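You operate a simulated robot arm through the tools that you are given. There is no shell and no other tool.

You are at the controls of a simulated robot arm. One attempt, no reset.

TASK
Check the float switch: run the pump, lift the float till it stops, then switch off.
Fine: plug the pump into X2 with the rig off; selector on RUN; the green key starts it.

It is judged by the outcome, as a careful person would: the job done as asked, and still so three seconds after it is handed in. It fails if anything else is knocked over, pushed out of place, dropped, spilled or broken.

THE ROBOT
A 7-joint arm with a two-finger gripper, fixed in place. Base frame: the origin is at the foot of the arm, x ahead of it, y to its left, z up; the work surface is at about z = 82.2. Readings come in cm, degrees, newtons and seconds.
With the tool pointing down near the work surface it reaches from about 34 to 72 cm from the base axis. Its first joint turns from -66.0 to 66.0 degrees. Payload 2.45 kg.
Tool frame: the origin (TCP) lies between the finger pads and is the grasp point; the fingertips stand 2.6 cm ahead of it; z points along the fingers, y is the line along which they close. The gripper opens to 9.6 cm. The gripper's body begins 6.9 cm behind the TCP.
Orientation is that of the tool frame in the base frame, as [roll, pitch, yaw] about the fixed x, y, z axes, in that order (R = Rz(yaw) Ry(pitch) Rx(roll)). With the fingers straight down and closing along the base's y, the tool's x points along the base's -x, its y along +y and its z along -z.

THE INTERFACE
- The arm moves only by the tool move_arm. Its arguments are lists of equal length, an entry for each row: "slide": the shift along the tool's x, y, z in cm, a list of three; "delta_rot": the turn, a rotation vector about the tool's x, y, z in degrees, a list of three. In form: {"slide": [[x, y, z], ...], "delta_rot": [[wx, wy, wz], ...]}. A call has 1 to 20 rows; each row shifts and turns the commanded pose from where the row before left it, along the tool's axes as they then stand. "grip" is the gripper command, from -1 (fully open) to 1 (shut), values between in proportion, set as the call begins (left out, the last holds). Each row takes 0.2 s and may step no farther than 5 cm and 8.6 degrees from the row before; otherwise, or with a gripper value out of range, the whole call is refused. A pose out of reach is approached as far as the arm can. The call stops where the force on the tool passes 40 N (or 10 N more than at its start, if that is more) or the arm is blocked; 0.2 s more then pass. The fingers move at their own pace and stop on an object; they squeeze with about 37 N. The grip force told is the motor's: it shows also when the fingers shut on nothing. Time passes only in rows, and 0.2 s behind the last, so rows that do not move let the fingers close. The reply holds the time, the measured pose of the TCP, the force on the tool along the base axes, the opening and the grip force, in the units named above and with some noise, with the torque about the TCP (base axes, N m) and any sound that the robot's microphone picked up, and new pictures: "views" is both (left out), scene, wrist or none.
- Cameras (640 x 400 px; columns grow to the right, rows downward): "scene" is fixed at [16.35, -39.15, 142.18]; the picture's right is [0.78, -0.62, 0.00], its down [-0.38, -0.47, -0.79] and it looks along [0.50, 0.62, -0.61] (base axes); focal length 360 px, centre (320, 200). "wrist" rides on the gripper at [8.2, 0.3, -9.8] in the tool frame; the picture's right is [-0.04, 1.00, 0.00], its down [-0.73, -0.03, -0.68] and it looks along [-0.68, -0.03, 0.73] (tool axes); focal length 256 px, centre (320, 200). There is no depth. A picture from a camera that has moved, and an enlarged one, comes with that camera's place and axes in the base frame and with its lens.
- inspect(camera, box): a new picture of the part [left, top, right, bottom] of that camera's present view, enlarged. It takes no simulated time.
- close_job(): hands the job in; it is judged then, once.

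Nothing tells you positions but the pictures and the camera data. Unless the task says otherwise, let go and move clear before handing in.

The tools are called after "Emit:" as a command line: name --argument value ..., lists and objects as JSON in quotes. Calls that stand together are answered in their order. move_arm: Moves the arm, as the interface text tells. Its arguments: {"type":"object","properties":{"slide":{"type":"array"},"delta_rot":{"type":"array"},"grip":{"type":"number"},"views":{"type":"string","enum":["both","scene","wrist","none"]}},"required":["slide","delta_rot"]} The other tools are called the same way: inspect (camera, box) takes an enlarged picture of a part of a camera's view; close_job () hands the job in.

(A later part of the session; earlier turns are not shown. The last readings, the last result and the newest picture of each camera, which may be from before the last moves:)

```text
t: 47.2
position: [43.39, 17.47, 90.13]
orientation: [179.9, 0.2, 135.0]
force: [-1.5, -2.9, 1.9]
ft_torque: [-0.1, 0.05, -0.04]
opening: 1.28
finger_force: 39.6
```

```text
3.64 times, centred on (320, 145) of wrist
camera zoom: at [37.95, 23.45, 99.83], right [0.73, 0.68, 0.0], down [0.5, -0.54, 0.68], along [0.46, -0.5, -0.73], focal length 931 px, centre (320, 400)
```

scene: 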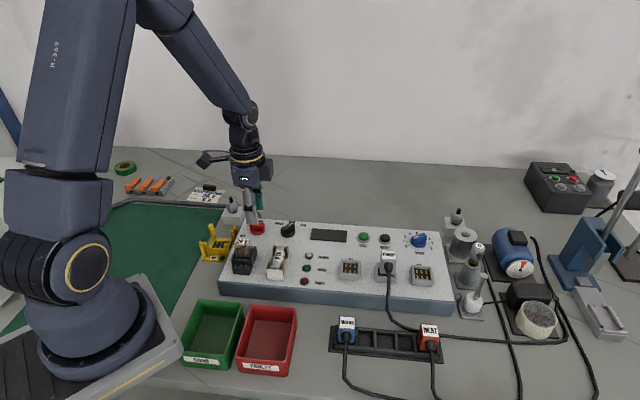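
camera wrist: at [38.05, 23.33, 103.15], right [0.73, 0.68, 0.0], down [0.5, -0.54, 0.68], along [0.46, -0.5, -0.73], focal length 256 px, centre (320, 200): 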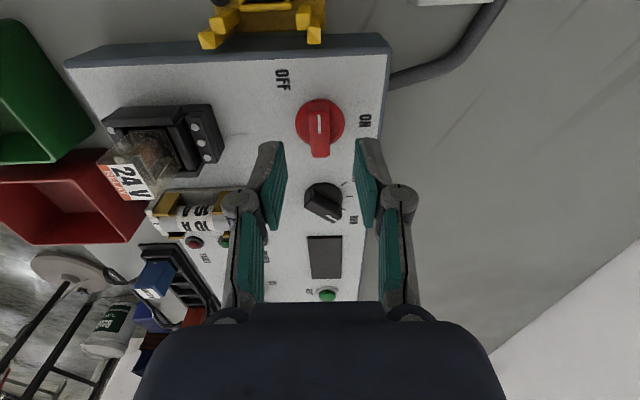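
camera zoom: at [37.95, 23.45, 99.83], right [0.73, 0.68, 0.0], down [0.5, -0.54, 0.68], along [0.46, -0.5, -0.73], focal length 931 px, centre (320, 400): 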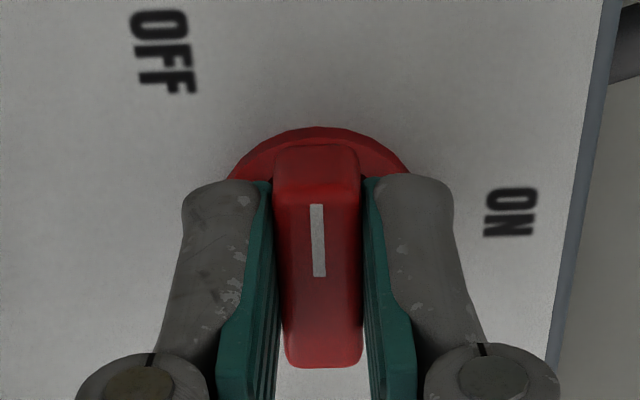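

The red handle is gripped squarely. I'll turn it clockwise 90° to ON.

Emit:
move_arm --slide '[[0, 0, 0], [0, 0, 0], [0, 0, 0], [0, 0, 0], [0, 0, 0], [0, 0, 0], [0, 0, 0], [0, 0, 0], [0, 0, 0], [0, 0, 0], [0, 0, 0], [0, 0, 0], [0, 0, 0]]' --delta_rot '[[0, 0, 7.5], [0, 0, 7.5], [0, 0, 7.5], [0, 0, 7.5], [0, 0, 7.5], [0, 0, 7.5], [0, 0, 7.5], [0, 0, 7.5], [0, 0, 7.5], [0, 0, 7.5], [0, 0, 7.5], [0, 0, 7.5], [0, 0, 0]]'

Emit:
inspect --camera "wrist" --box '[240, 60, 480, 220]'

Emit:
inspect --camera "scene" --box '[220, 200, 420, 310]'

```text
t: 50.0
position: [43.62, 17.46, 90.08]
orientation: [179.7, -0.2, 44.8]
force: [16.7, -9.9, 1.4]
ft_torque: [-0.38, -0.2, 0.11]
opening: 1.28
finger_force: 39.8
camera wrist: at [49.69, 22.98, 99.9], right [0.68, -0.74, 0.01], down [-0.55, -0.49, 0.68], along [-0.49, -0.46, -0.74], focal length 256 px, centre (320, 200)
```

scene: 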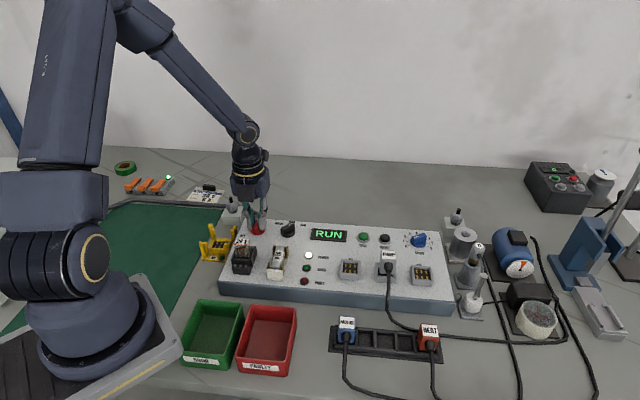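
wrist: 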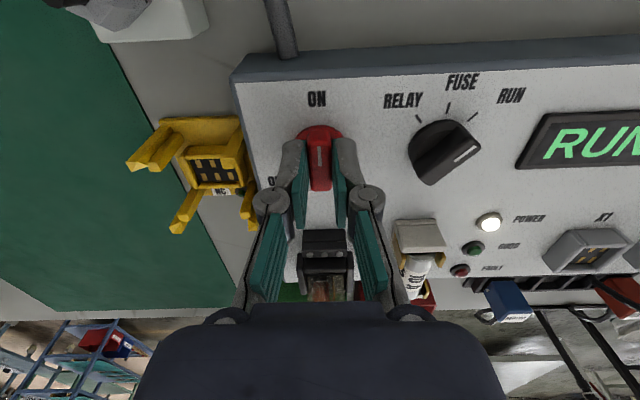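

```text
2.50 times, centred on (360, 140) of wrist
camera zoom: at [49.69, 22.98, 99.9], right [0.68, -0.74, 0.01], down [-0.55, -0.49, 0.68], along [-0.49, -0.46, -0.74], focal length 640 px, centre (220, 350)
```

zoom: 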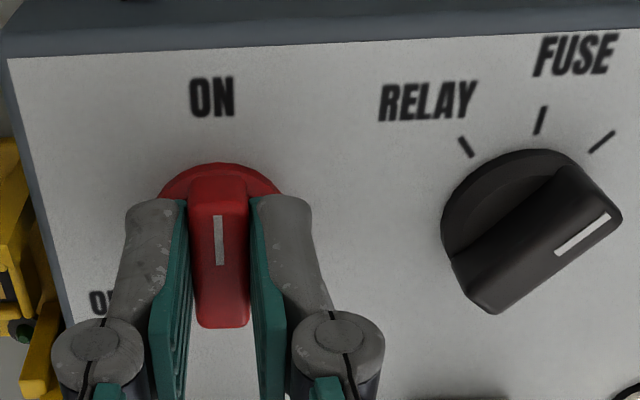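

```text
3.20 times, centred on (320, 255) of scene
camera zoom: at [16.39, -39.18, 142.17], right [0.78, -0.62, 0.0], down [-0.38, -0.47, -0.79], along [0.5, 0.62, -0.61], focal length 1151 px, centre (320, 24)
```

zoom: 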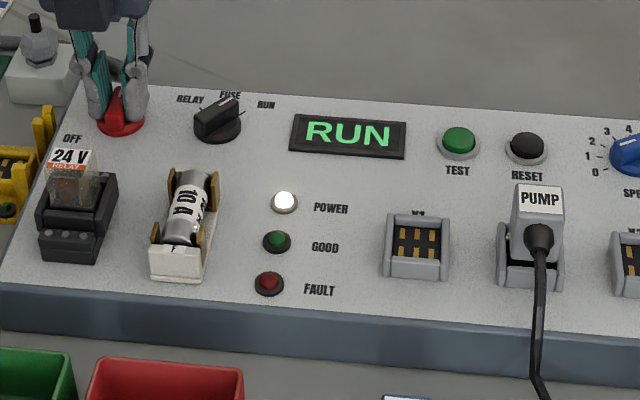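

The rig is on: the display shows RUN and POWER is lit. I'll release the switch, rise, and go over the green TEST key near (60.2, 0.1).

Emit:
move_arm --slide '[[0, 0, 0], [0, 0, 0], [0, 0, 0], [0, 0, -2], [0, 0, -3], [0, 0, -3], [-0.07, 4, 0], [-0.07, 4, 0], [-0.07, 4, 0], [-0.07, 4, 0], [-0.07, 4, 0], [-0.07, 4, 0], [0, 0, 0]]' --delta_rot '[[0, 0, 0], [0, 0, 0], [0, 0, 0], [0, 0, 0], [0, 0, 0], [0, 0, 0], [0, 0, 0], [0, 0, 0], [0, 0, 0], [0, 0, 0], [0, 0, 0], [0, 0, 0], [0, 0, 0]]' --grip 0.2

Emit:
inspect --camera "wrist" --box '[220, 40, 420, 180]'

Emit:
inspect --camera "scene" --box '[210, 200, 310, 260]'

Emit:
inspect --camera "scene" --box '[440, 220, 580, 340]'

```text
t: 52.8
position: [60.18, 0.23, 98.12]
orientation: [179.8, -0.1, 45.0]
force: [0.5, -0.6, 0.2]
ft_torque: [0.02, -0.02, 0.0]
opening: 3.85
finger_force: 0.1
camera wrist: at [66.26, 5.81, 107.98], right [0.68, -0.73, 0.0], down [-0.54, -0.5, 0.68], along [-0.5, -0.46, -0.74], focal length 256 px, centre (320, 200)
```

scene: 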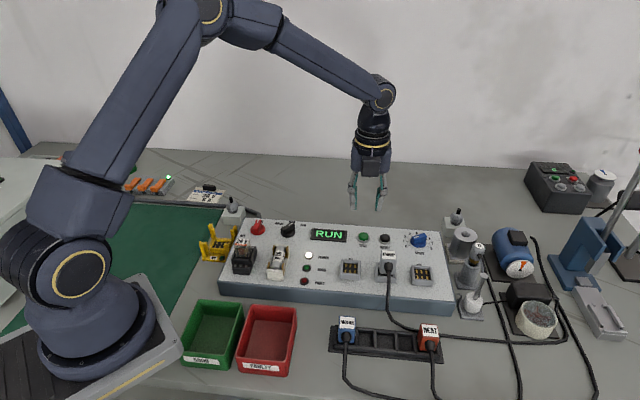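
wrist: 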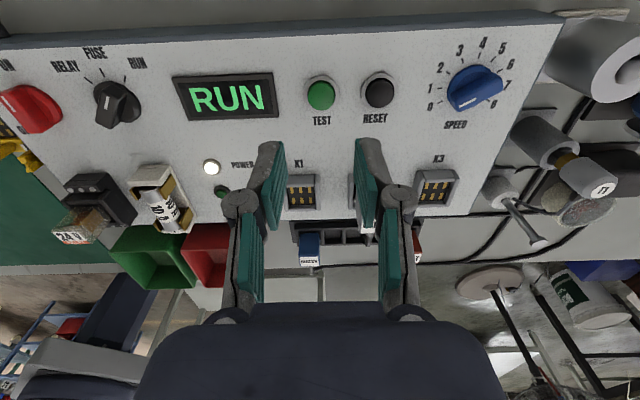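

```text
2.86 times, centred on (320, 110) of wrist
camera zoom: at [66.26, 5.81, 107.98], right [0.68, -0.73, 0.0], down [-0.54, -0.5, 0.68], along [-0.5, -0.46, -0.74], focal length 731 px, centre (320, 457)
```

zoom: 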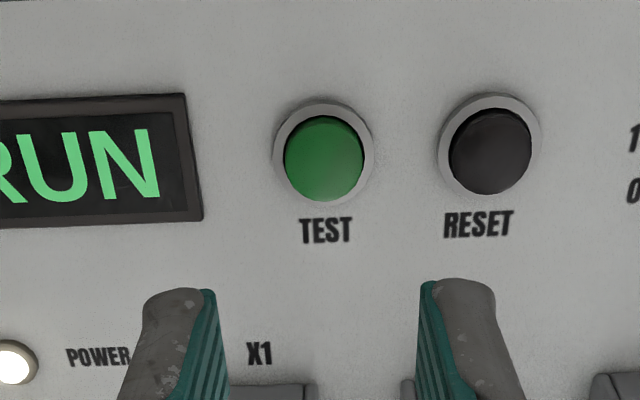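

```text
6.40 times, centred on (260, 230) of scene
camera zoom: at [16.35, -39.15, 142.18], right [0.78, -0.62, 0.0], down [-0.38, -0.47, -0.79], along [0.5, 0.62, -0.61], focal length 2302 px, centre (704, 8)
```

zoom: 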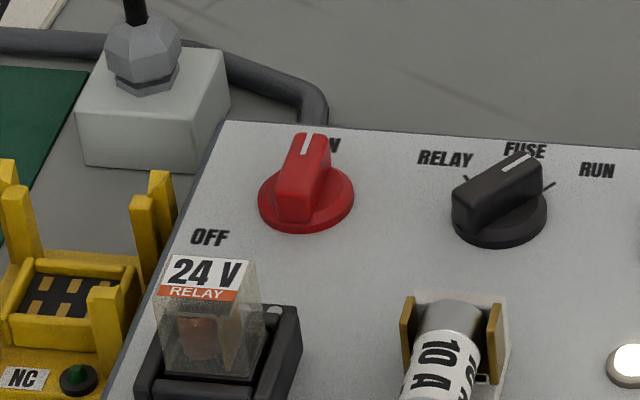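

```text
3.33 times, centred on (510, 280) of scene
camera zoom: at [16.35, -39.15, 142.18], right [0.78, -0.62, 0.0], down [-0.38, -0.47, -0.79], along [0.5, 0.62, -0.61], focal length 1199 px, centre (-313, -67)
```

zoom: 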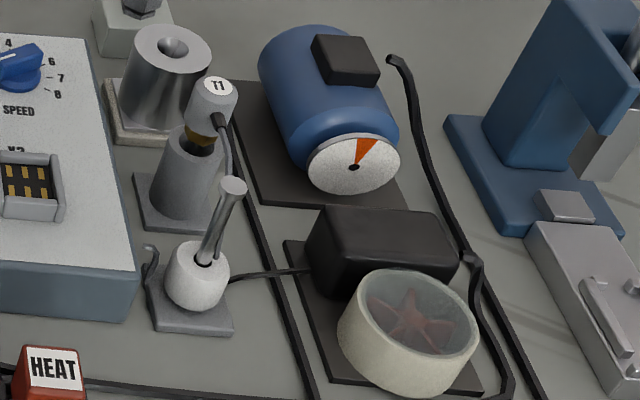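

The key is about 0.4 cm toward the panel's back from the TCP. I'll close the fingers, correct and lower to just above it.

Emit:
move_arm --slide '[[0.35, 0.05, 0], [0, 0, 2], [0, 0, 2], [0, 0, 1.5], [0, 0, 0]]' --delta_rot '[[0, 0, 0], [0, 0, 0], [0, 0, 0], [0, 0, 0], [0, 0, 0]]' --grip 1 --views "none"

Emit:
inspect --camera "wrist" --box '[240, 90, 400, 200]'

Emit:
inspect --camera "scene" --box '[330, 205, 410, 260]'

```text
t: 54.0
position: [60.54, 0.55, 92.61]
orientation: [179.8, 0.0, 45.1]
force: [0.5, -0.3, 0.4]
ft_torque: [0.01, -0.01, 0.0]
opening: 0.0
finger_force: 28.6
```

```text
3.64 times, centred on (320, 145) of wrist
camera zoom: at [66.63, 6.01, 102.43], right [0.68, -0.73, 0.0], down [-0.54, -0.5, 0.68], along [-0.5, -0.46, -0.74], focal length 931 px, centre (320, 400)
```

zoom: 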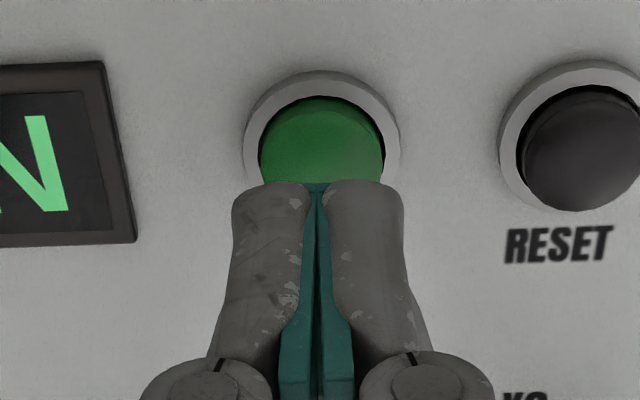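

```text
7.27 times, centred on (370, 232) of scene
camera zoom: at [16.35, -39.15, 142.18], right [0.78, -0.62, 0.0], down [-0.38, -0.47, -0.79], along [0.5, 0.62, -0.61], focal length 2616 px, centre (-44, -36)
```

zoom: 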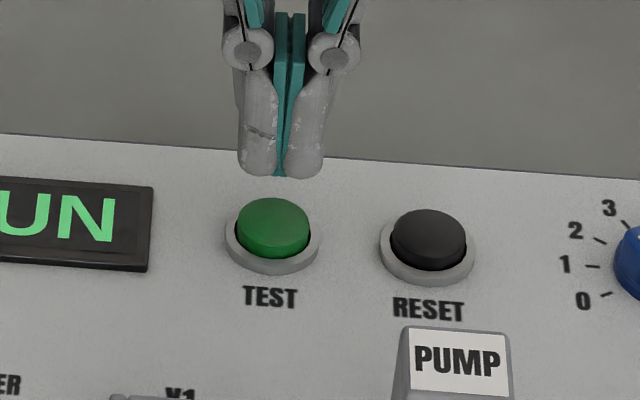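

My two cameras disagree slightly in depth, with the wrist view overshooting, so I'll back off 0.3 cm and then press slowly.

Emit:
move_arm --slide '[[-0.3, 0, 0], [0, 0, 0.8], [0, 0, 0.6], [0, 0, 0.2], [0, 0, 0]]' --delta_rot '[[0, 0, 0], [0, 0, 0], [0, 0, 0], [0, 0, 0], [0, 0, 0]]' --views "none"

Emit:
inspect --camera "wrist" --box '[240, 90, 400, 200]'

Emit:
inspect --camera "scene" --box '[330, 205, 410, 260]'

```text
t: 55.2
position: [60.17, 0.33, 90.95]
orientation: [179.8, -0.1, 45.0]
force: [-0.6, 0.9, 0.2]
ft_torque: [0.02, 0.03, -0.02]
opening: 0.02
finger_force: 28.4
```

```text
3.64 times, centred on (320, 145) of wrist
camera zoom: at [66.31, 5.81, 100.84], right [0.68, -0.73, 0.0], down [-0.54, -0.5, 0.68], along [-0.5, -0.46, -0.74], focal length 931 px, centre (320, 400)
```

zoom: 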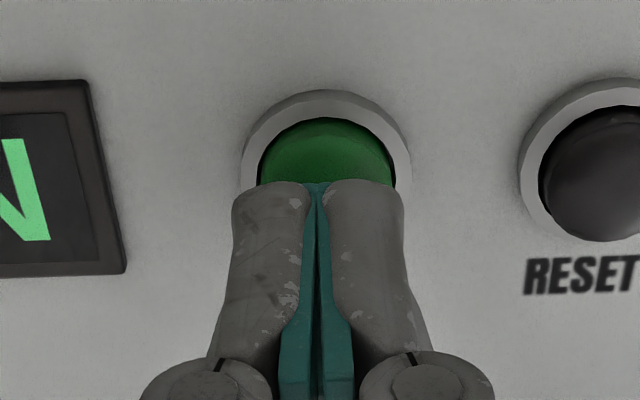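

```text
7.27 times, centred on (370, 232) of scene
camera zoom: at [16.35, -39.15, 142.18], right [0.78, -0.62, 0.0], down [-0.38, -0.47, -0.79], along [0.5, 0.62, -0.61], focal length 2616 px, centre (-44, -36)
```

zoom: 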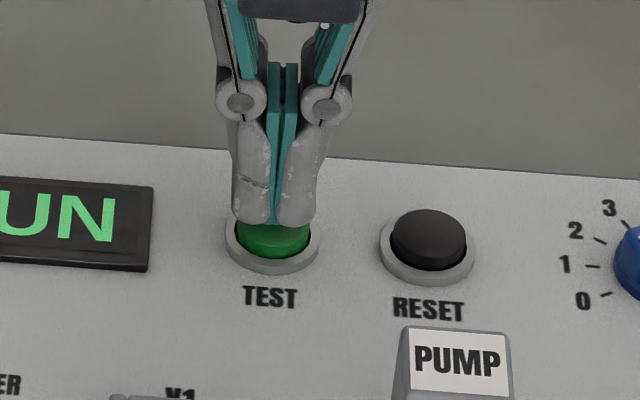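

The tips are centred just above the key. I'll press in small steps.

Emit:
move_arm --slide '[[0, 0, 0.2], [0, 0, 0.2], [0, 0, 0.2], [0, 0, 0]]' --delta_rot '[[0, 0, 0], [0, 0, 0], [0, 0, 0], [0, 0, 0]]' --views "scene"

Emit:
inspect --camera "scene" --box '[440, 220, 580, 340]'

Emit:
inspect --camera "scene" --box '[290, 205, 410, 300]'

```text
t: 56.2
position: [60.27, 0.25, 90.48]
orientation: [179.7, -0.1, 45.0]
force: [-0.3, 0.3, 0.0]
ft_torque: [0.0, 0.0, 0.01]
opening: 0.0
finger_force: 28.3
```

scene: 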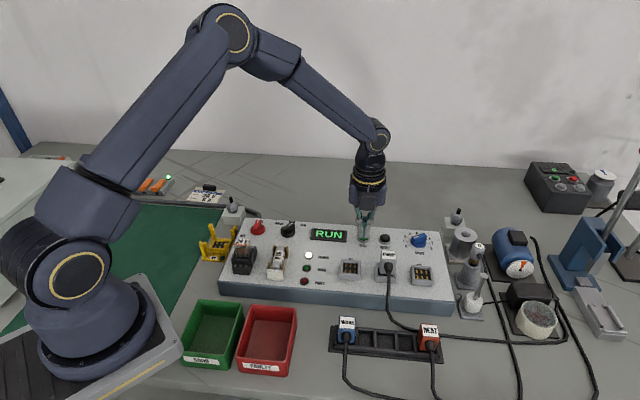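

```text
3.33 times, centred on (510, 280) of scene
camera zoom: at [16.35, -39.15, 142.18], right [0.78, -0.62, 0.0], down [-0.38, -0.47, -0.79], along [0.5, 0.62, -0.61], focal length 1199 px, centre (-313, -67)
```

zoom: 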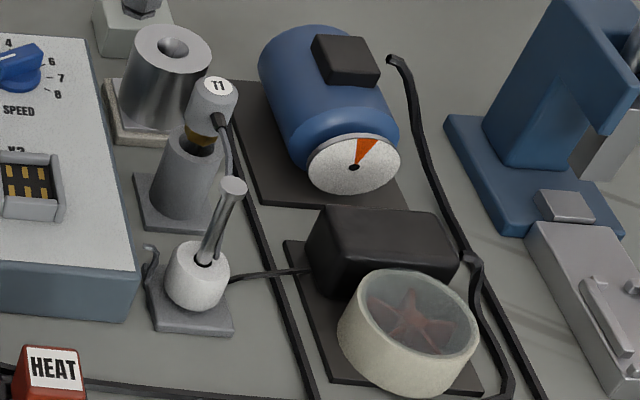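

```text
4.21 times, centred on (350, 252) of scene
camera zoom: at [16.35, -39.15, 142.18], right [0.78, -0.62, 0.0], down [-0.38, -0.47, -0.79], along [0.5, 0.62, -0.61], focal length 1514 px, centre (194, -21)
```

zoom: 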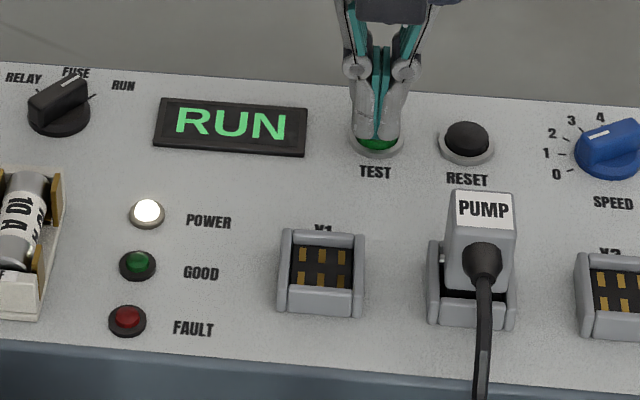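

Emit:
move_arm --slide '[[0, 0, 0.15], [0, 0, 0.15], [0, 0, 0.15], [0, 0, 0]]' --delta_rot '[[0, 0, 0], [0, 0, 0], [0, 0, 0], [0, 0, 0]]' --views "none"

Emit:
inspect --camera "scene" --box '[500, 280, 570, 340]'

Emit:
inspect --camera "scene" --box '[290, 205, 410, 300]'

```text
t: 57.2
position: [60.19, 0.14, 90.0]
orientation: [179.8, -0.2, 45.0]
force: [-0.7, -0.1, 1.0]
ft_torque: [-0.01, -0.02, 0.0]
opening: 0.6
finger_force: 28.5
```

```text
6.67 times, centred on (535, 310) of scene
camera zoom: at [16.35, -39.15, 142.18], right [0.78, -0.62, 0.0], down [-0.38, -0.47, -0.79], along [0.5, 0.62, -0.61], focal length 2398 px, centre (-1113, -533)
```

zoom: 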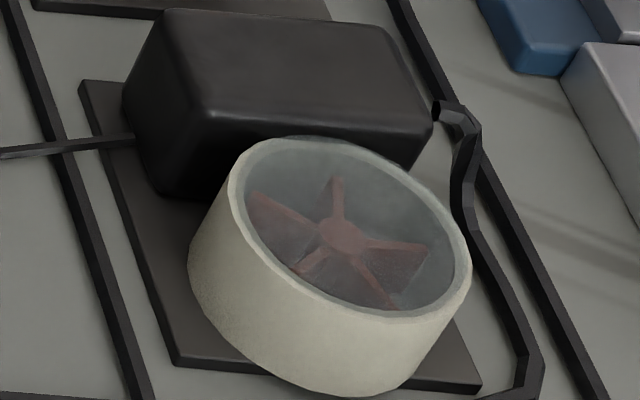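

```text
4.21 times, centred on (350, 252) of scene
camera zoom: at [16.35, -39.15, 142.18], right [0.78, -0.62, 0.0], down [-0.38, -0.47, -0.79], along [0.5, 0.62, -0.61], focal length 1514 px, centre (194, -21)
```

zoom: 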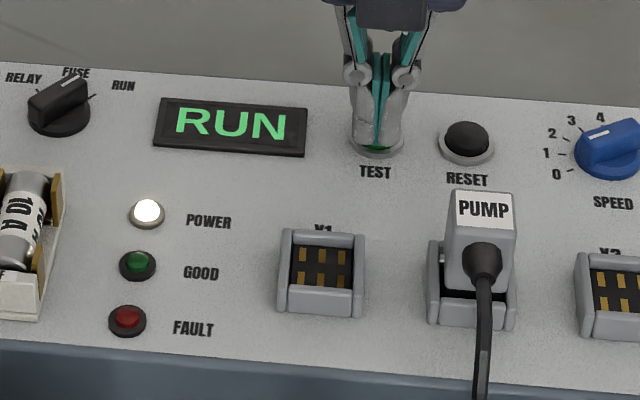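

Emit:
move_arm --slide '[[0, 0, 0.1], [0, 0, 0.1], [0, 0, 0.1], [0, 0, 0]]' --delta_rot '[[0, 0, 0], [0, 0, 0], [0, 0, 0], [0, 0, 0]]' --views "none"

Emit:
inspect --camera "scene" --box '[500, 280, 570, 340]'

Emit:
inspect --camera "scene" --box '[290, 205, 410, 300]'

```text
t: 58.2
position: [60.1, 0.16, 89.74]
orientation: [179.8, -0.1, 45.1]
force: [0.2, -0.7, 2.7]
ft_torque: [0.01, -0.02, 0.0]
opening: 0.6
finger_force: 28.7
heard: click
```

```text
6.67 times, centred on (535, 310) of scene
camera zoom: at [16.35, -39.15, 142.18], right [0.78, -0.62, 0.0], down [-0.38, -0.47, -0.79], along [0.5, 0.62, -0.61], focal length 2398 px, centre (-1113, -533)
```

zoom: 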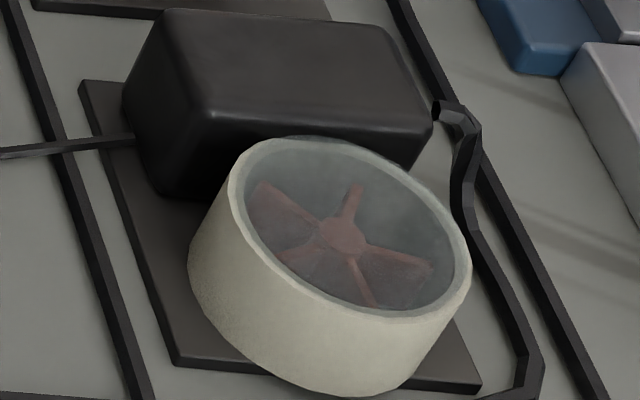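

```text
4.21 times, centred on (350, 252) of scene
camera zoom: at [16.35, -39.15, 142.18], right [0.78, -0.62, 0.0], down [-0.38, -0.47, -0.79], along [0.5, 0.62, -0.61], focal length 1514 px, centre (194, -21)
```

zoom: 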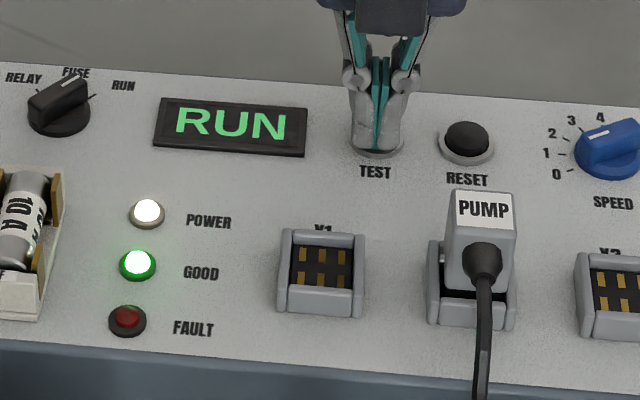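

I heard a click, the GOOD lamp lit and the impeller moved. I'll rise off the key and check that the pump keeps running.

Emit:
move_arm --slide '[[0, 0, -1.5], [0, 0, -3], [0, 0, -4], [0, 0, 0]]' --delta_rot '[[0, 0, 0], [0, 0, 0], [0, 0, 0], [0, 0, 0]]'

Emit:
inspect --camera "scene" --box '[500, 280, 570, 340]'

Emit:
inspect --camera "scene" --box '[290, 205, 410, 300]'

Emit:
inspect --camera "scene" --box '[440, 230, 520, 330]'

Emit:
inspect --camera "wrist" --box '[440, 60, 640, 240]'

```text
t: 59.2
position: [60.09, 0.27, 98.28]
orientation: [179.8, -0.1, 45.0]
force: [-0.2, 0.1, -0.6]
ft_torque: [0.0, -0.02, -0.01]
opening: 0.0
finger_force: 28.5
camera wrist: at [66.25, 5.73, 108.02], right [0.68, -0.73, 0.0], down [-0.54, -0.5, 0.68], along [-0.5, -0.46, -0.74], focal length 256 px, centre (320, 200)
```

scene: 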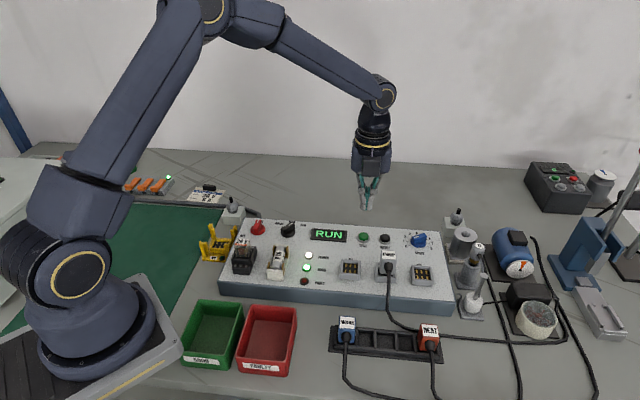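
wrist: 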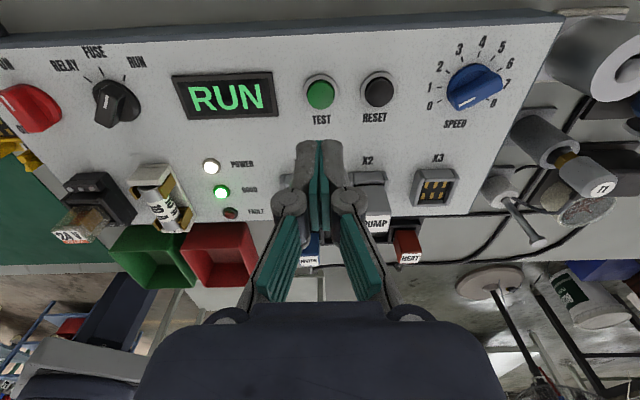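

```text
6.67 times, centred on (535, 310) of scene
camera zoom: at [16.35, -39.15, 142.18], right [0.78, -0.62, 0.0], down [-0.38, -0.47, -0.79], along [0.5, 0.62, -0.61], focal length 2398 px, centre (-1113, -533)
```

zoom: 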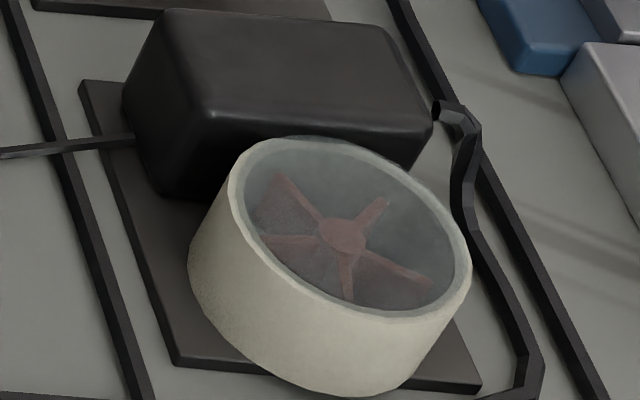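

```text
4.21 times, centred on (350, 252) of scene
camera zoom: at [16.35, -39.15, 142.18], right [0.78, -0.62, 0.0], down [-0.38, -0.47, -0.79], along [0.5, 0.62, -0.61], focal length 1514 px, centre (194, -21)
```

zoom: 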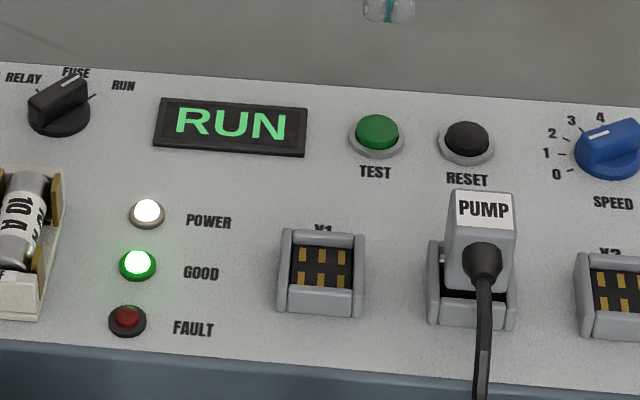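

```text
4.00 times, centred on (480, 280) of scene
camera zoom: at [16.35, -39.15, 142.18], right [0.78, -0.62, 0.0], down [-0.38, -0.47, -0.79], along [0.5, 0.62, -0.61], focal length 1439 px, centre (-320, -120)
```

zoom: 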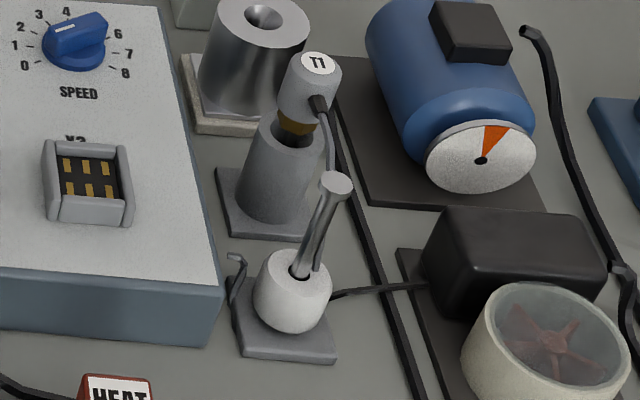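

```text
2.22 times, centred on (540, 150) of wrist
camera zoom: at [66.25, 5.73, 108.02], right [0.68, -0.73, 0.0], down [-0.54, -0.5, 0.68], along [-0.5, -0.46, -0.74], focal length 569 px, centre (-169, 311)
```

zoom: 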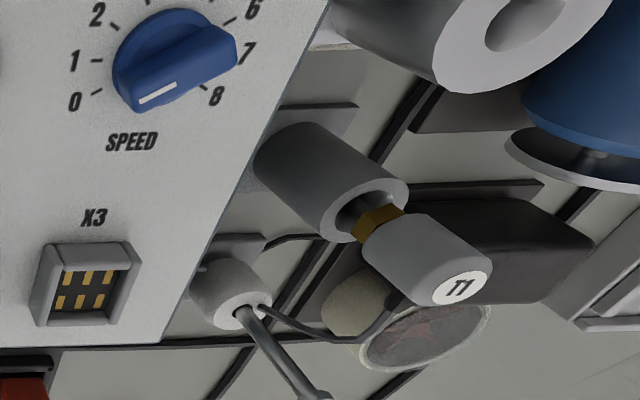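

The pump keeps running: GOOD is lit and the impeller angle keeps changing. By triangulation the float's guide rod stands at about (65.4, -24.2), with its cap at z≈93 and the float top at z≈87. A wire from T1 passes nearby, so I'll go high above the float, turn the fingers to close along base x, and look carefully.

Emit:
move_arm --slide '[[0, 0, -3], [0, 0, -3], [-2.27, 3.5, 0], [-2.27, 3.5, 0], [-2.27, 3.5, 0], [-2.27, 3.5, 0], [-2.27, 3.5, 0], [-2.27, 3.5, 0], [0, 0, 0], [0, 0, 0], [0, 0, 0], [0, 0, 0], [0, 0, 0], [0, 0, 0], [0, 0, 0]]' --delta_rot '[[0, 0, 0], [0, 0, 0], [0, 0, 0], [0, 0, 0], [0, 0, 0], [0, 0, 0], [0, 0, 0], [0, 0, 0], [0, 0, -7.5], [0, 0, -7.5], [0, 0, -7.5], [0, 0, -7.5], [0, 0, -7.5], [0, 0, -7.5], [0, 0, 0]]' --grip -0.25

Emit:
inspect --camera "wrist" --box '[200, 20, 440, 180]'

Emit:
inspect --camera "scene" --box '[430, 220, 540, 330]'

```text
t: 62.4
position: [65.37, -24.2, 104.23]
orientation: [179.8, 0.1, 90.1]
force: [0.3, -0.1, 0.1]
ft_torque: [0.0, 0.03, 0.0]
opening: 6.0
finger_force: 0.1
camera wrist: at [65.75, -16.05, 114.04], right [1.0, -0.04, 0.0], down [-0.03, -0.73, 0.68], along [-0.02, -0.68, -0.73], focal length 256 px, centre (320, 200)
```

scene: 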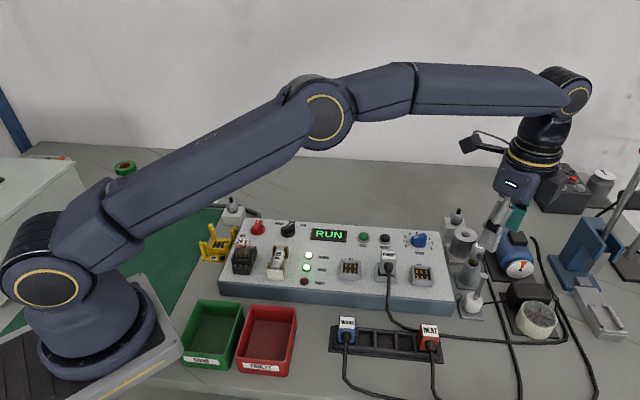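
wrist: 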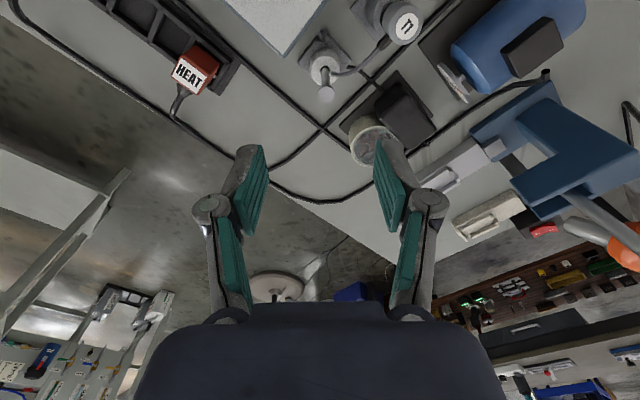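

```text
2.50 times, centred on (320, 100) of wrist
camera zoom: at [65.75, -16.05, 114.04], right [1.0, -0.04, 0.0], down [-0.03, -0.73, 0.68], along [-0.02, -0.68, -0.73], focal length 640 px, centre (320, 450)
```

zoom: 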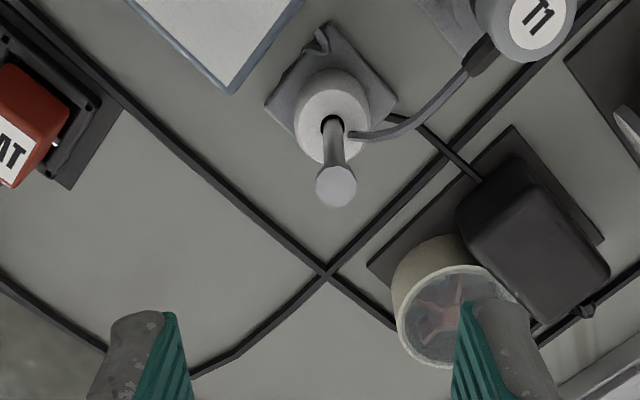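

```text
3.64 times, centred on (485, 275) of scene
camera zoom: at [16.35, -39.15, 142.18], right [0.78, -0.62, 0.0], down [-0.38, -0.47, -0.79], along [0.5, 0.62, -0.61], focal length 1308 px, centre (-280, -73)
```

zoom: 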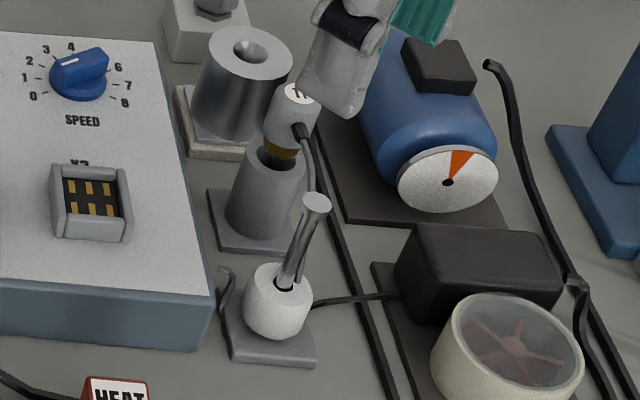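

The view shows a short lead from T1 ending near the float's top, on the +x side. That makes a closing axis along x risky, so I'll zoom in on it before choosing the grip direction.

Emit:
inspect --camera "wrist" --box '[290, 20, 370, 110]'

Emit:
inspect --camera "wrist" --box '[340, 0, 440, 80]'

Emit:
inspect --camera "scene" --box '[455, 265, 505, 330]'

```text
4.44 times, centred on (330, 65) of wrist
camera zoom: at [65.75, -16.05, 114.04], right [1.0, -0.04, 0.0], down [-0.03, -0.73, 0.68], along [-0.02, -0.68, -0.73], focal length 1138 px, centre (276, 800)
```

zoom: 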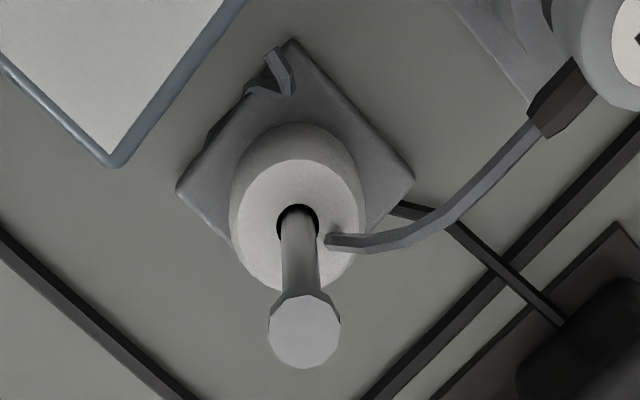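

```text
5.00 times, centred on (390, 40) of wrist
camera zoom: at [65.75, -16.05, 114.04], right [1.0, -0.04, 0.0], down [-0.03, -0.73, 0.68], along [-0.02, -0.68, -0.73], focal length 1280 px, centre (-30, 1000)
```

zoom: 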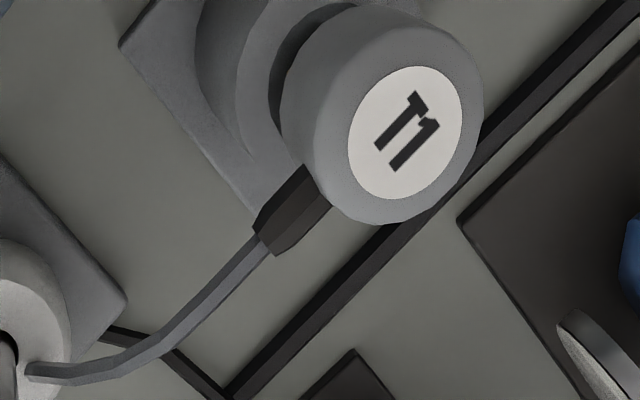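

```text
6.15 times, centred on (480, 298) of scene
camera zoom: at [16.35, -39.15, 142.18], right [0.78, -0.62, 0.0], down [-0.38, -0.47, -0.79], along [0.5, 0.62, -0.61], focal length 2214 px, centre (-665, -400)
```

zoom: 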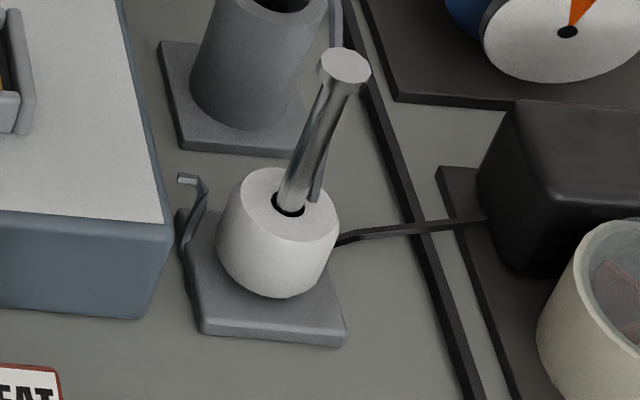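

The lead is a short stub ending right beside the float's +x side. I'll close the fingers on an axis at about 55° instead, which clears the lead, the bracket hook and the panel corner. I'll re-centre, rotate and lower to just above the rod cap.

Emit:
move_arm --slide '[[0, 0.4, 0], [0, 0, 0], [0, 0, 0], [0, 0, 0], [0, 0, 0], [0, 0, 0], [0, 0, 0], [0, 0, 0], [0, 0, 2.5], [0, 0, 2.5], [0, 0, 0]]' --delta_rot '[[0, 0, 0], [0, 0, -8], [0, 0, -8], [0, 0, -8], [0, 0, -8], [0, 0, -8], [0, 0, -8], [0, 0, -7], [0, 0, 0], [0, 0, 0], [0, 0, 0]]' --grip -0.15

Emit:
inspect --camera "wrist" --box '[230, 40, 410, 170]'

Emit:
inspect --camera "scene" --box '[430, 220, 540, 330]'

```text
t: 64.8
position: [65.94, -24.34, 99.27]
orientation: [179.9, 0.3, 145.1]
force: [-1.3, 0.2, -0.5]
ft_torque: [0.0, -0.01, 0.02]
opening: 5.53
finger_force: 0.0
camera wrist: at [59.54, -19.29, 108.99], right [0.61, 0.8, 0.0], down [0.58, -0.44, 0.68], along [0.54, -0.41, -0.73], focal length 256 px, centre (320, 200)
```

scene: 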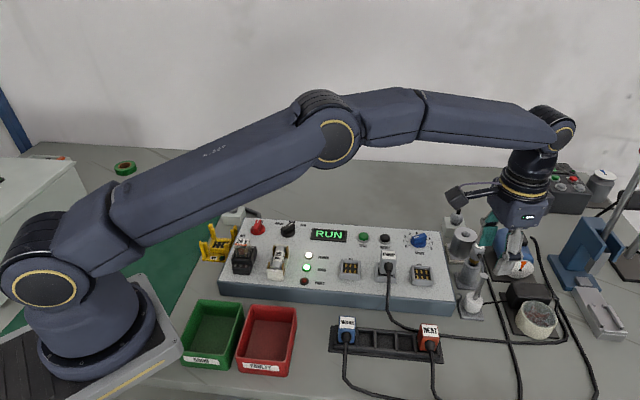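
wrist: 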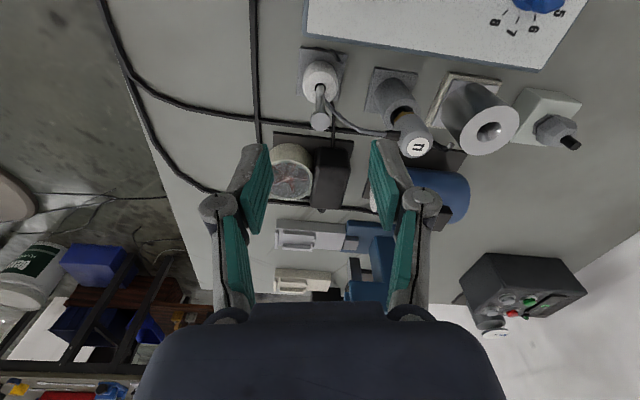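

```text
3.08 times, centred on (320, 105) of wrist
camera zoom: at [59.54, -19.29, 108.99], right [0.61, 0.8, 0.0], down [0.58, -0.44, 0.68], along [0.54, -0.41, -0.73], focal length 788 px, centre (320, 492)
```

zoom: 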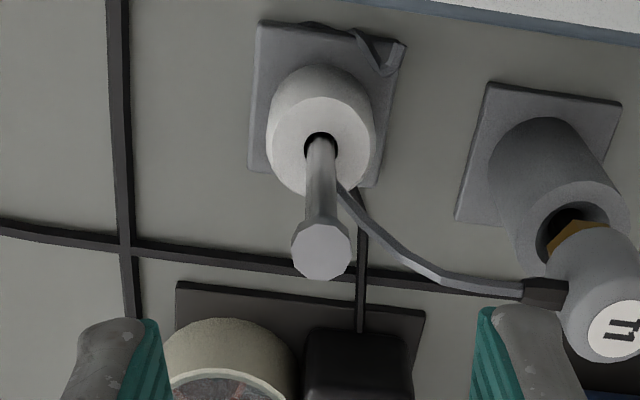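

```text
3.64 times, centred on (485, 275) of scene
camera zoom: at [16.35, -39.15, 142.18], right [0.78, -0.62, 0.0], down [-0.38, -0.47, -0.79], along [0.5, 0.62, -0.61], focal length 1308 px, centre (-280, -73)
```

zoom: 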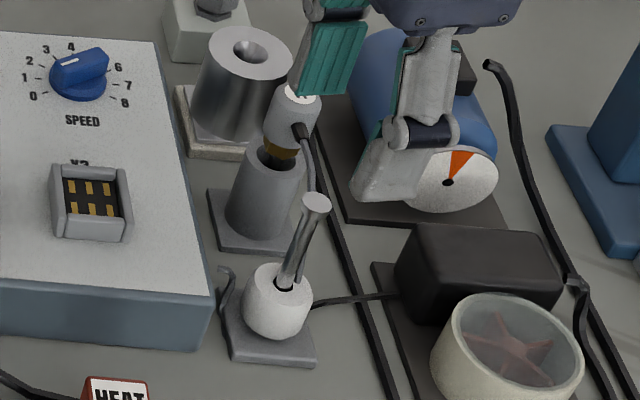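

The rod is centred between the fingers. I'll turn 8° back for more clearance from the hook, then descend partway around the rod.

Emit:
move_arm --slide '[[0, 0, 0], [0.1, 0, 2], [0, 0, 2.5], [0, 0, 2.5], [0, 0, 1.2], [0, 0, 0]]' --delta_rot '[[0, 0, 8], [0, 0, 0], [0, 0, 0], [0, 0, 0], [0, 0, 0], [0, 0, 0]]' --views "none"

Emit:
inspect --camera "wrist" --box '[230, 80, 410, 220]'

Emit:
inspect --camera "scene" --box '[440, 230, 530, 330]'

```text
t: 66.2
position: [65.71, -24.17, 91.03]
orientation: [179.9, 0.2, 137.0]
force: [0.3, -0.1, 0.0]
ft_torque: [0.02, 0.02, 0.03]
opening: 5.54
finger_force: 0.1
```

```text
2.86 times, centred on (320, 150) of wrist
camera zoom: at [60.09, -18.37, 100.7], right [0.71, 0.7, 0.0], down [0.51, -0.52, 0.68], along [0.48, -0.48, -0.73], focal length 731 px, centre (320, 343)
```

zoom: 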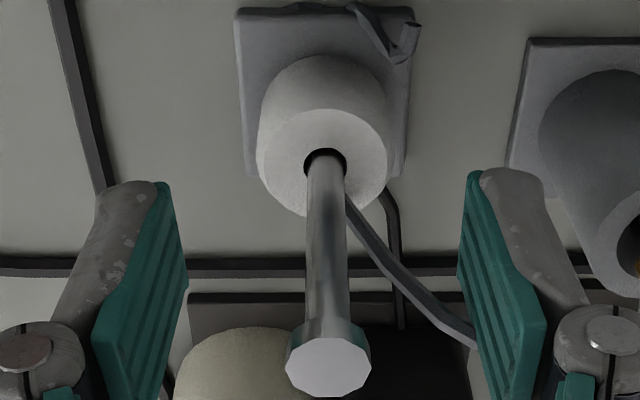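

```text
4.00 times, centred on (485, 280) of scene
camera zoom: at [16.35, -39.15, 142.18], right [0.78, -0.62, 0.0], down [-0.38, -0.47, -0.79], along [0.5, 0.62, -0.61], focal length 1439 px, centre (-340, -120)
```

zoom: 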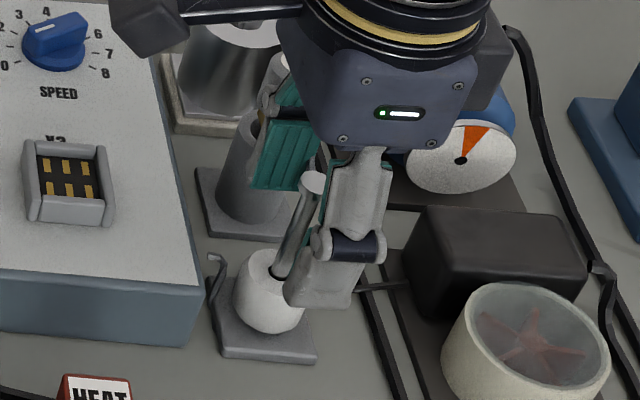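

I'll narrow the opening to 4.8 cm to stay clear of T1, correct the centring by about 3 mm, and descend to the float.

Emit:
move_arm --slide '[[0.3, 0.1, 0], [0, 0, 0], [0, 0, 0]]' --delta_rot '[[0, 0, 0], [0, 0, 0], [0, 0, 0]]' --grip 0.0 --views "none"

Emit:
inspect --camera "wrist" --box '[230, 80, 410, 220]'

Emit:
inspect --camera "scene" --box '[440, 230, 530, 330]'

```text
t: 67.0
position: [65.57, -23.8, 90.96]
orientation: [179.8, 0.3, 137.0]
force: [0.5, -0.3, 0.4]
ft_torque: [-0.01, 0.01, 0.03]
opening: 4.79
finger_force: 0.1
```

```text
2.86 times, centred on (320, 150) of wrist
camera zoom: at [59.94, -18.1, 100.77], right [0.71, 0.7, 0.0], down [0.51, -0.52, 0.68], along [0.48, -0.48, -0.73], focal length 731 px, centre (320, 343)
```

zoom: 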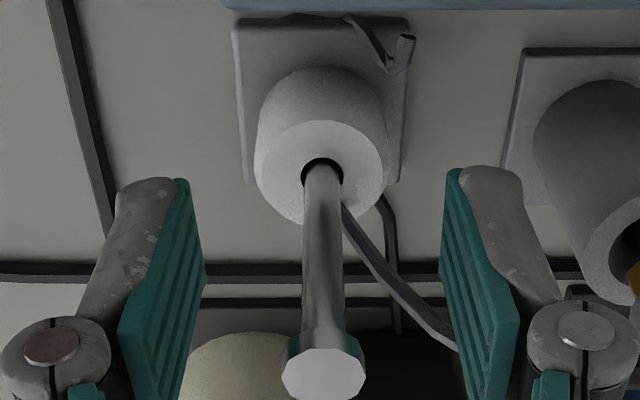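

```text
4.00 times, centred on (485, 280) of scene
camera zoom: at [16.35, -39.15, 142.18], right [0.78, -0.62, 0.0], down [-0.38, -0.47, -0.79], along [0.5, 0.62, -0.61], focal length 1439 px, centre (-340, -120)
```

zoom: 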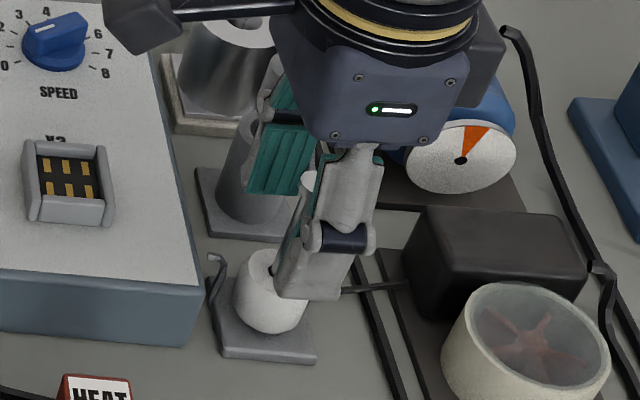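

Re-solving with both cameras puts the rod at about (65.9, -24.1), the cap at z≈92.2 and the float top at z≈85.6. My last tool-x shift was therefore slightly wrong, and the T1 lead runs close to the +x side. A closing axis of about 61° sits midway between the lead and the hook, so I'll shift back and rotate to that.

Emit:
move_arm --slide '[[-0.3, 0, 0], [0, 0, 0], [0, 0, 0], [0, 0, 0]]' --delta_rot '[[0, 0, 0], [0, 0, -7], [0, 0, -7], [0, 0, 0]]' --views "none"

Emit:
inspect --camera "wrist" --box '[220, 60, 420, 220]'

Emit:
inspect --camera "scene" --box '[440, 230, 530, 330]'

```text
t: 68.0
position: [65.91, -24.1, 91.0]
orientation: [-180.0, 0.2, 151.1]
force: [0.5, 0.4, -0.4]
ft_torque: [-0.02, -0.01, 0.0]
opening: 4.8
finger_force: 0.1
```

```text
2.50 times, centred on (320, 140) of wrist
camera zoom: at [58.94, -19.82, 100.77], right [0.52, 0.86, 0.0], down [0.63, -0.38, 0.68], along [0.58, -0.35, -0.73], focal length 640 px, centre (320, 350)
```

zoom: 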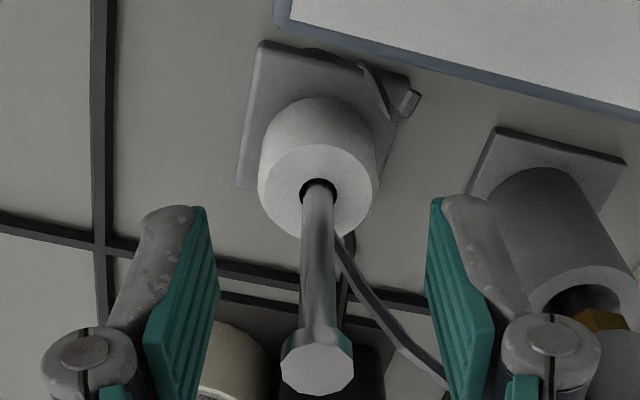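

```text
4.00 times, centred on (485, 280) of scene
camera zoom: at [16.35, -39.15, 142.18], right [0.78, -0.62, 0.0], down [-0.38, -0.47, -0.79], along [0.5, 0.62, -0.61], focal length 1439 px, centre (-340, -120)
```

zoom: 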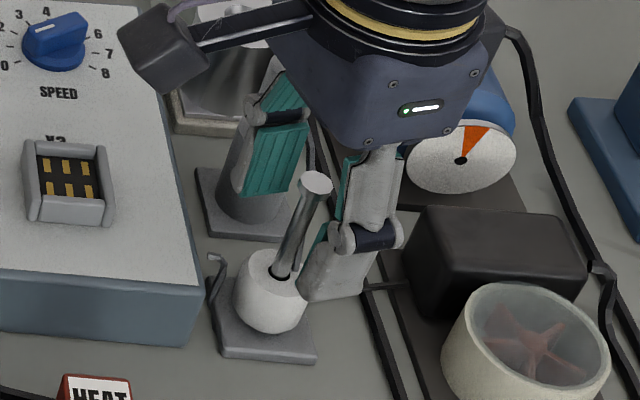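

The geometry now looks balanced, with the rod centred and the lead and hook both outside the finger paths. I'll descend in steps to TCP z≈86.5.

Emit:
move_arm --slide '[[0, 0, 1.0], [0, 0, 1.0], [0, 0, 1.0], [0, 0, 0]]' --delta_rot '[[0, 0, 0], [0, 0, 0], [0, 0, 0], [0, 0, 0]]' --views "none"

Emit:
inspect --camera "wrist" --box '[220, 60, 420, 220]'

Emit:
inspect --camera "scene" --box '[440, 230, 530, 330]'

```text
t: 69.0
position: [65.84, -24.02, 88.25]
orientation: [180.0, 0.2, 151.0]
force: [0.0, 0.0, 0.1]
ft_torque: [-0.02, -0.02, -0.01]
opening: 4.81
finger_force: 0.1
```

```text
2.50 times, centred on (320, 140) of wrist
camera zoom: at [59.0, -19.85, 97.84], right [0.52, 0.85, 0.0], down [0.62, -0.38, 0.68], along [0.58, -0.35, -0.73], focal length 640 px, centre (320, 350)
```

zoom: 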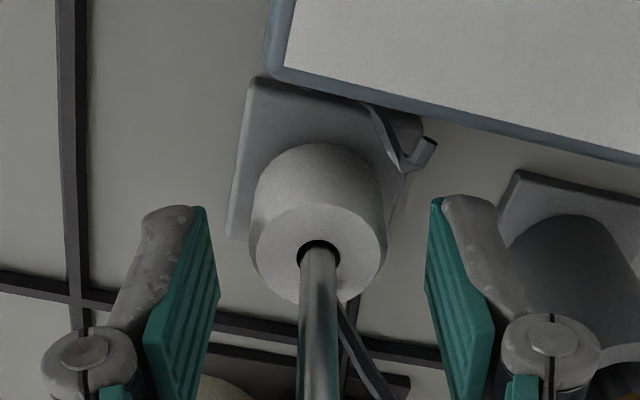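

```text
4.00 times, centred on (485, 280) of scene
camera zoom: at [16.35, -39.15, 142.18], right [0.78, -0.62, 0.0], down [-0.38, -0.47, -0.79], along [0.5, 0.62, -0.61], focal length 1439 px, centre (-340, -120)
```

zoom: 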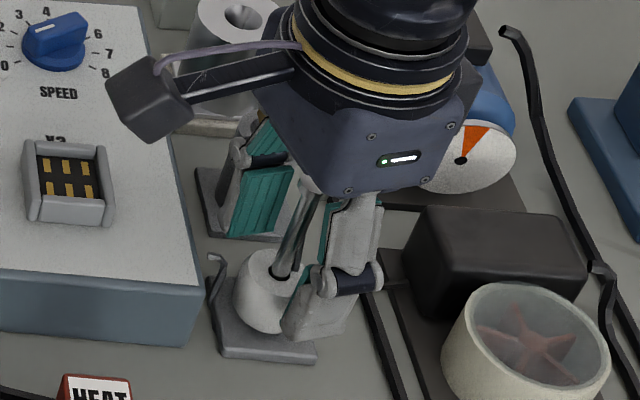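

Emit:
move_arm --slide '[[0, 0, 0.8], [0, 0, 0.7], [0, 0, 0]]' --delta_rot '[[0, 0, 0], [0, 0, 0], [0, 0, 0]]' --views "none"

Emit:
inspect --camera "wrist" --box '[220, 60, 420, 220]'

Emit:
inspect --camera "scene" --box '[440, 230, 530, 330]'

```text
t: 69.8
position: [65.86, -24.14, 86.66]
orientation: [-180.0, 0.2, 151.0]
force: [-0.1, -0.1, -0.3]
ft_torque: [0.01, -0.05, 0.01]
opening: 4.81
finger_force: 0.1
```

```text
2.50 times, centred on (320, 140) of wrist
camera zoom: at [59.0, -19.89, 96.34], right [0.52, 0.85, 0.0], down [0.62, -0.38, 0.68], along [0.58, -0.35, -0.73], focal length 640 px, centre (320, 350)
```

zoom: 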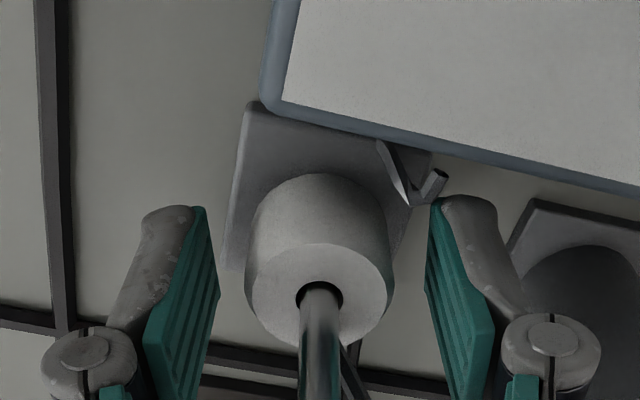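

```text
4.00 times, centred on (485, 280) of scene
camera zoom: at [16.35, -39.15, 142.18], right [0.78, -0.62, 0.0], down [-0.38, -0.47, -0.79], along [0.5, 0.62, -0.61], focal length 1439 px, centre (-340, -120)
```

zoom: 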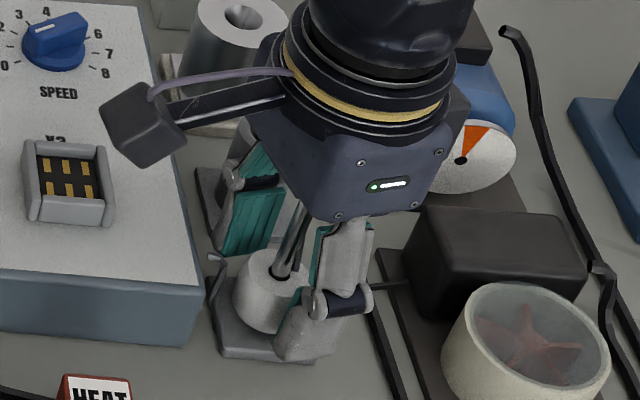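

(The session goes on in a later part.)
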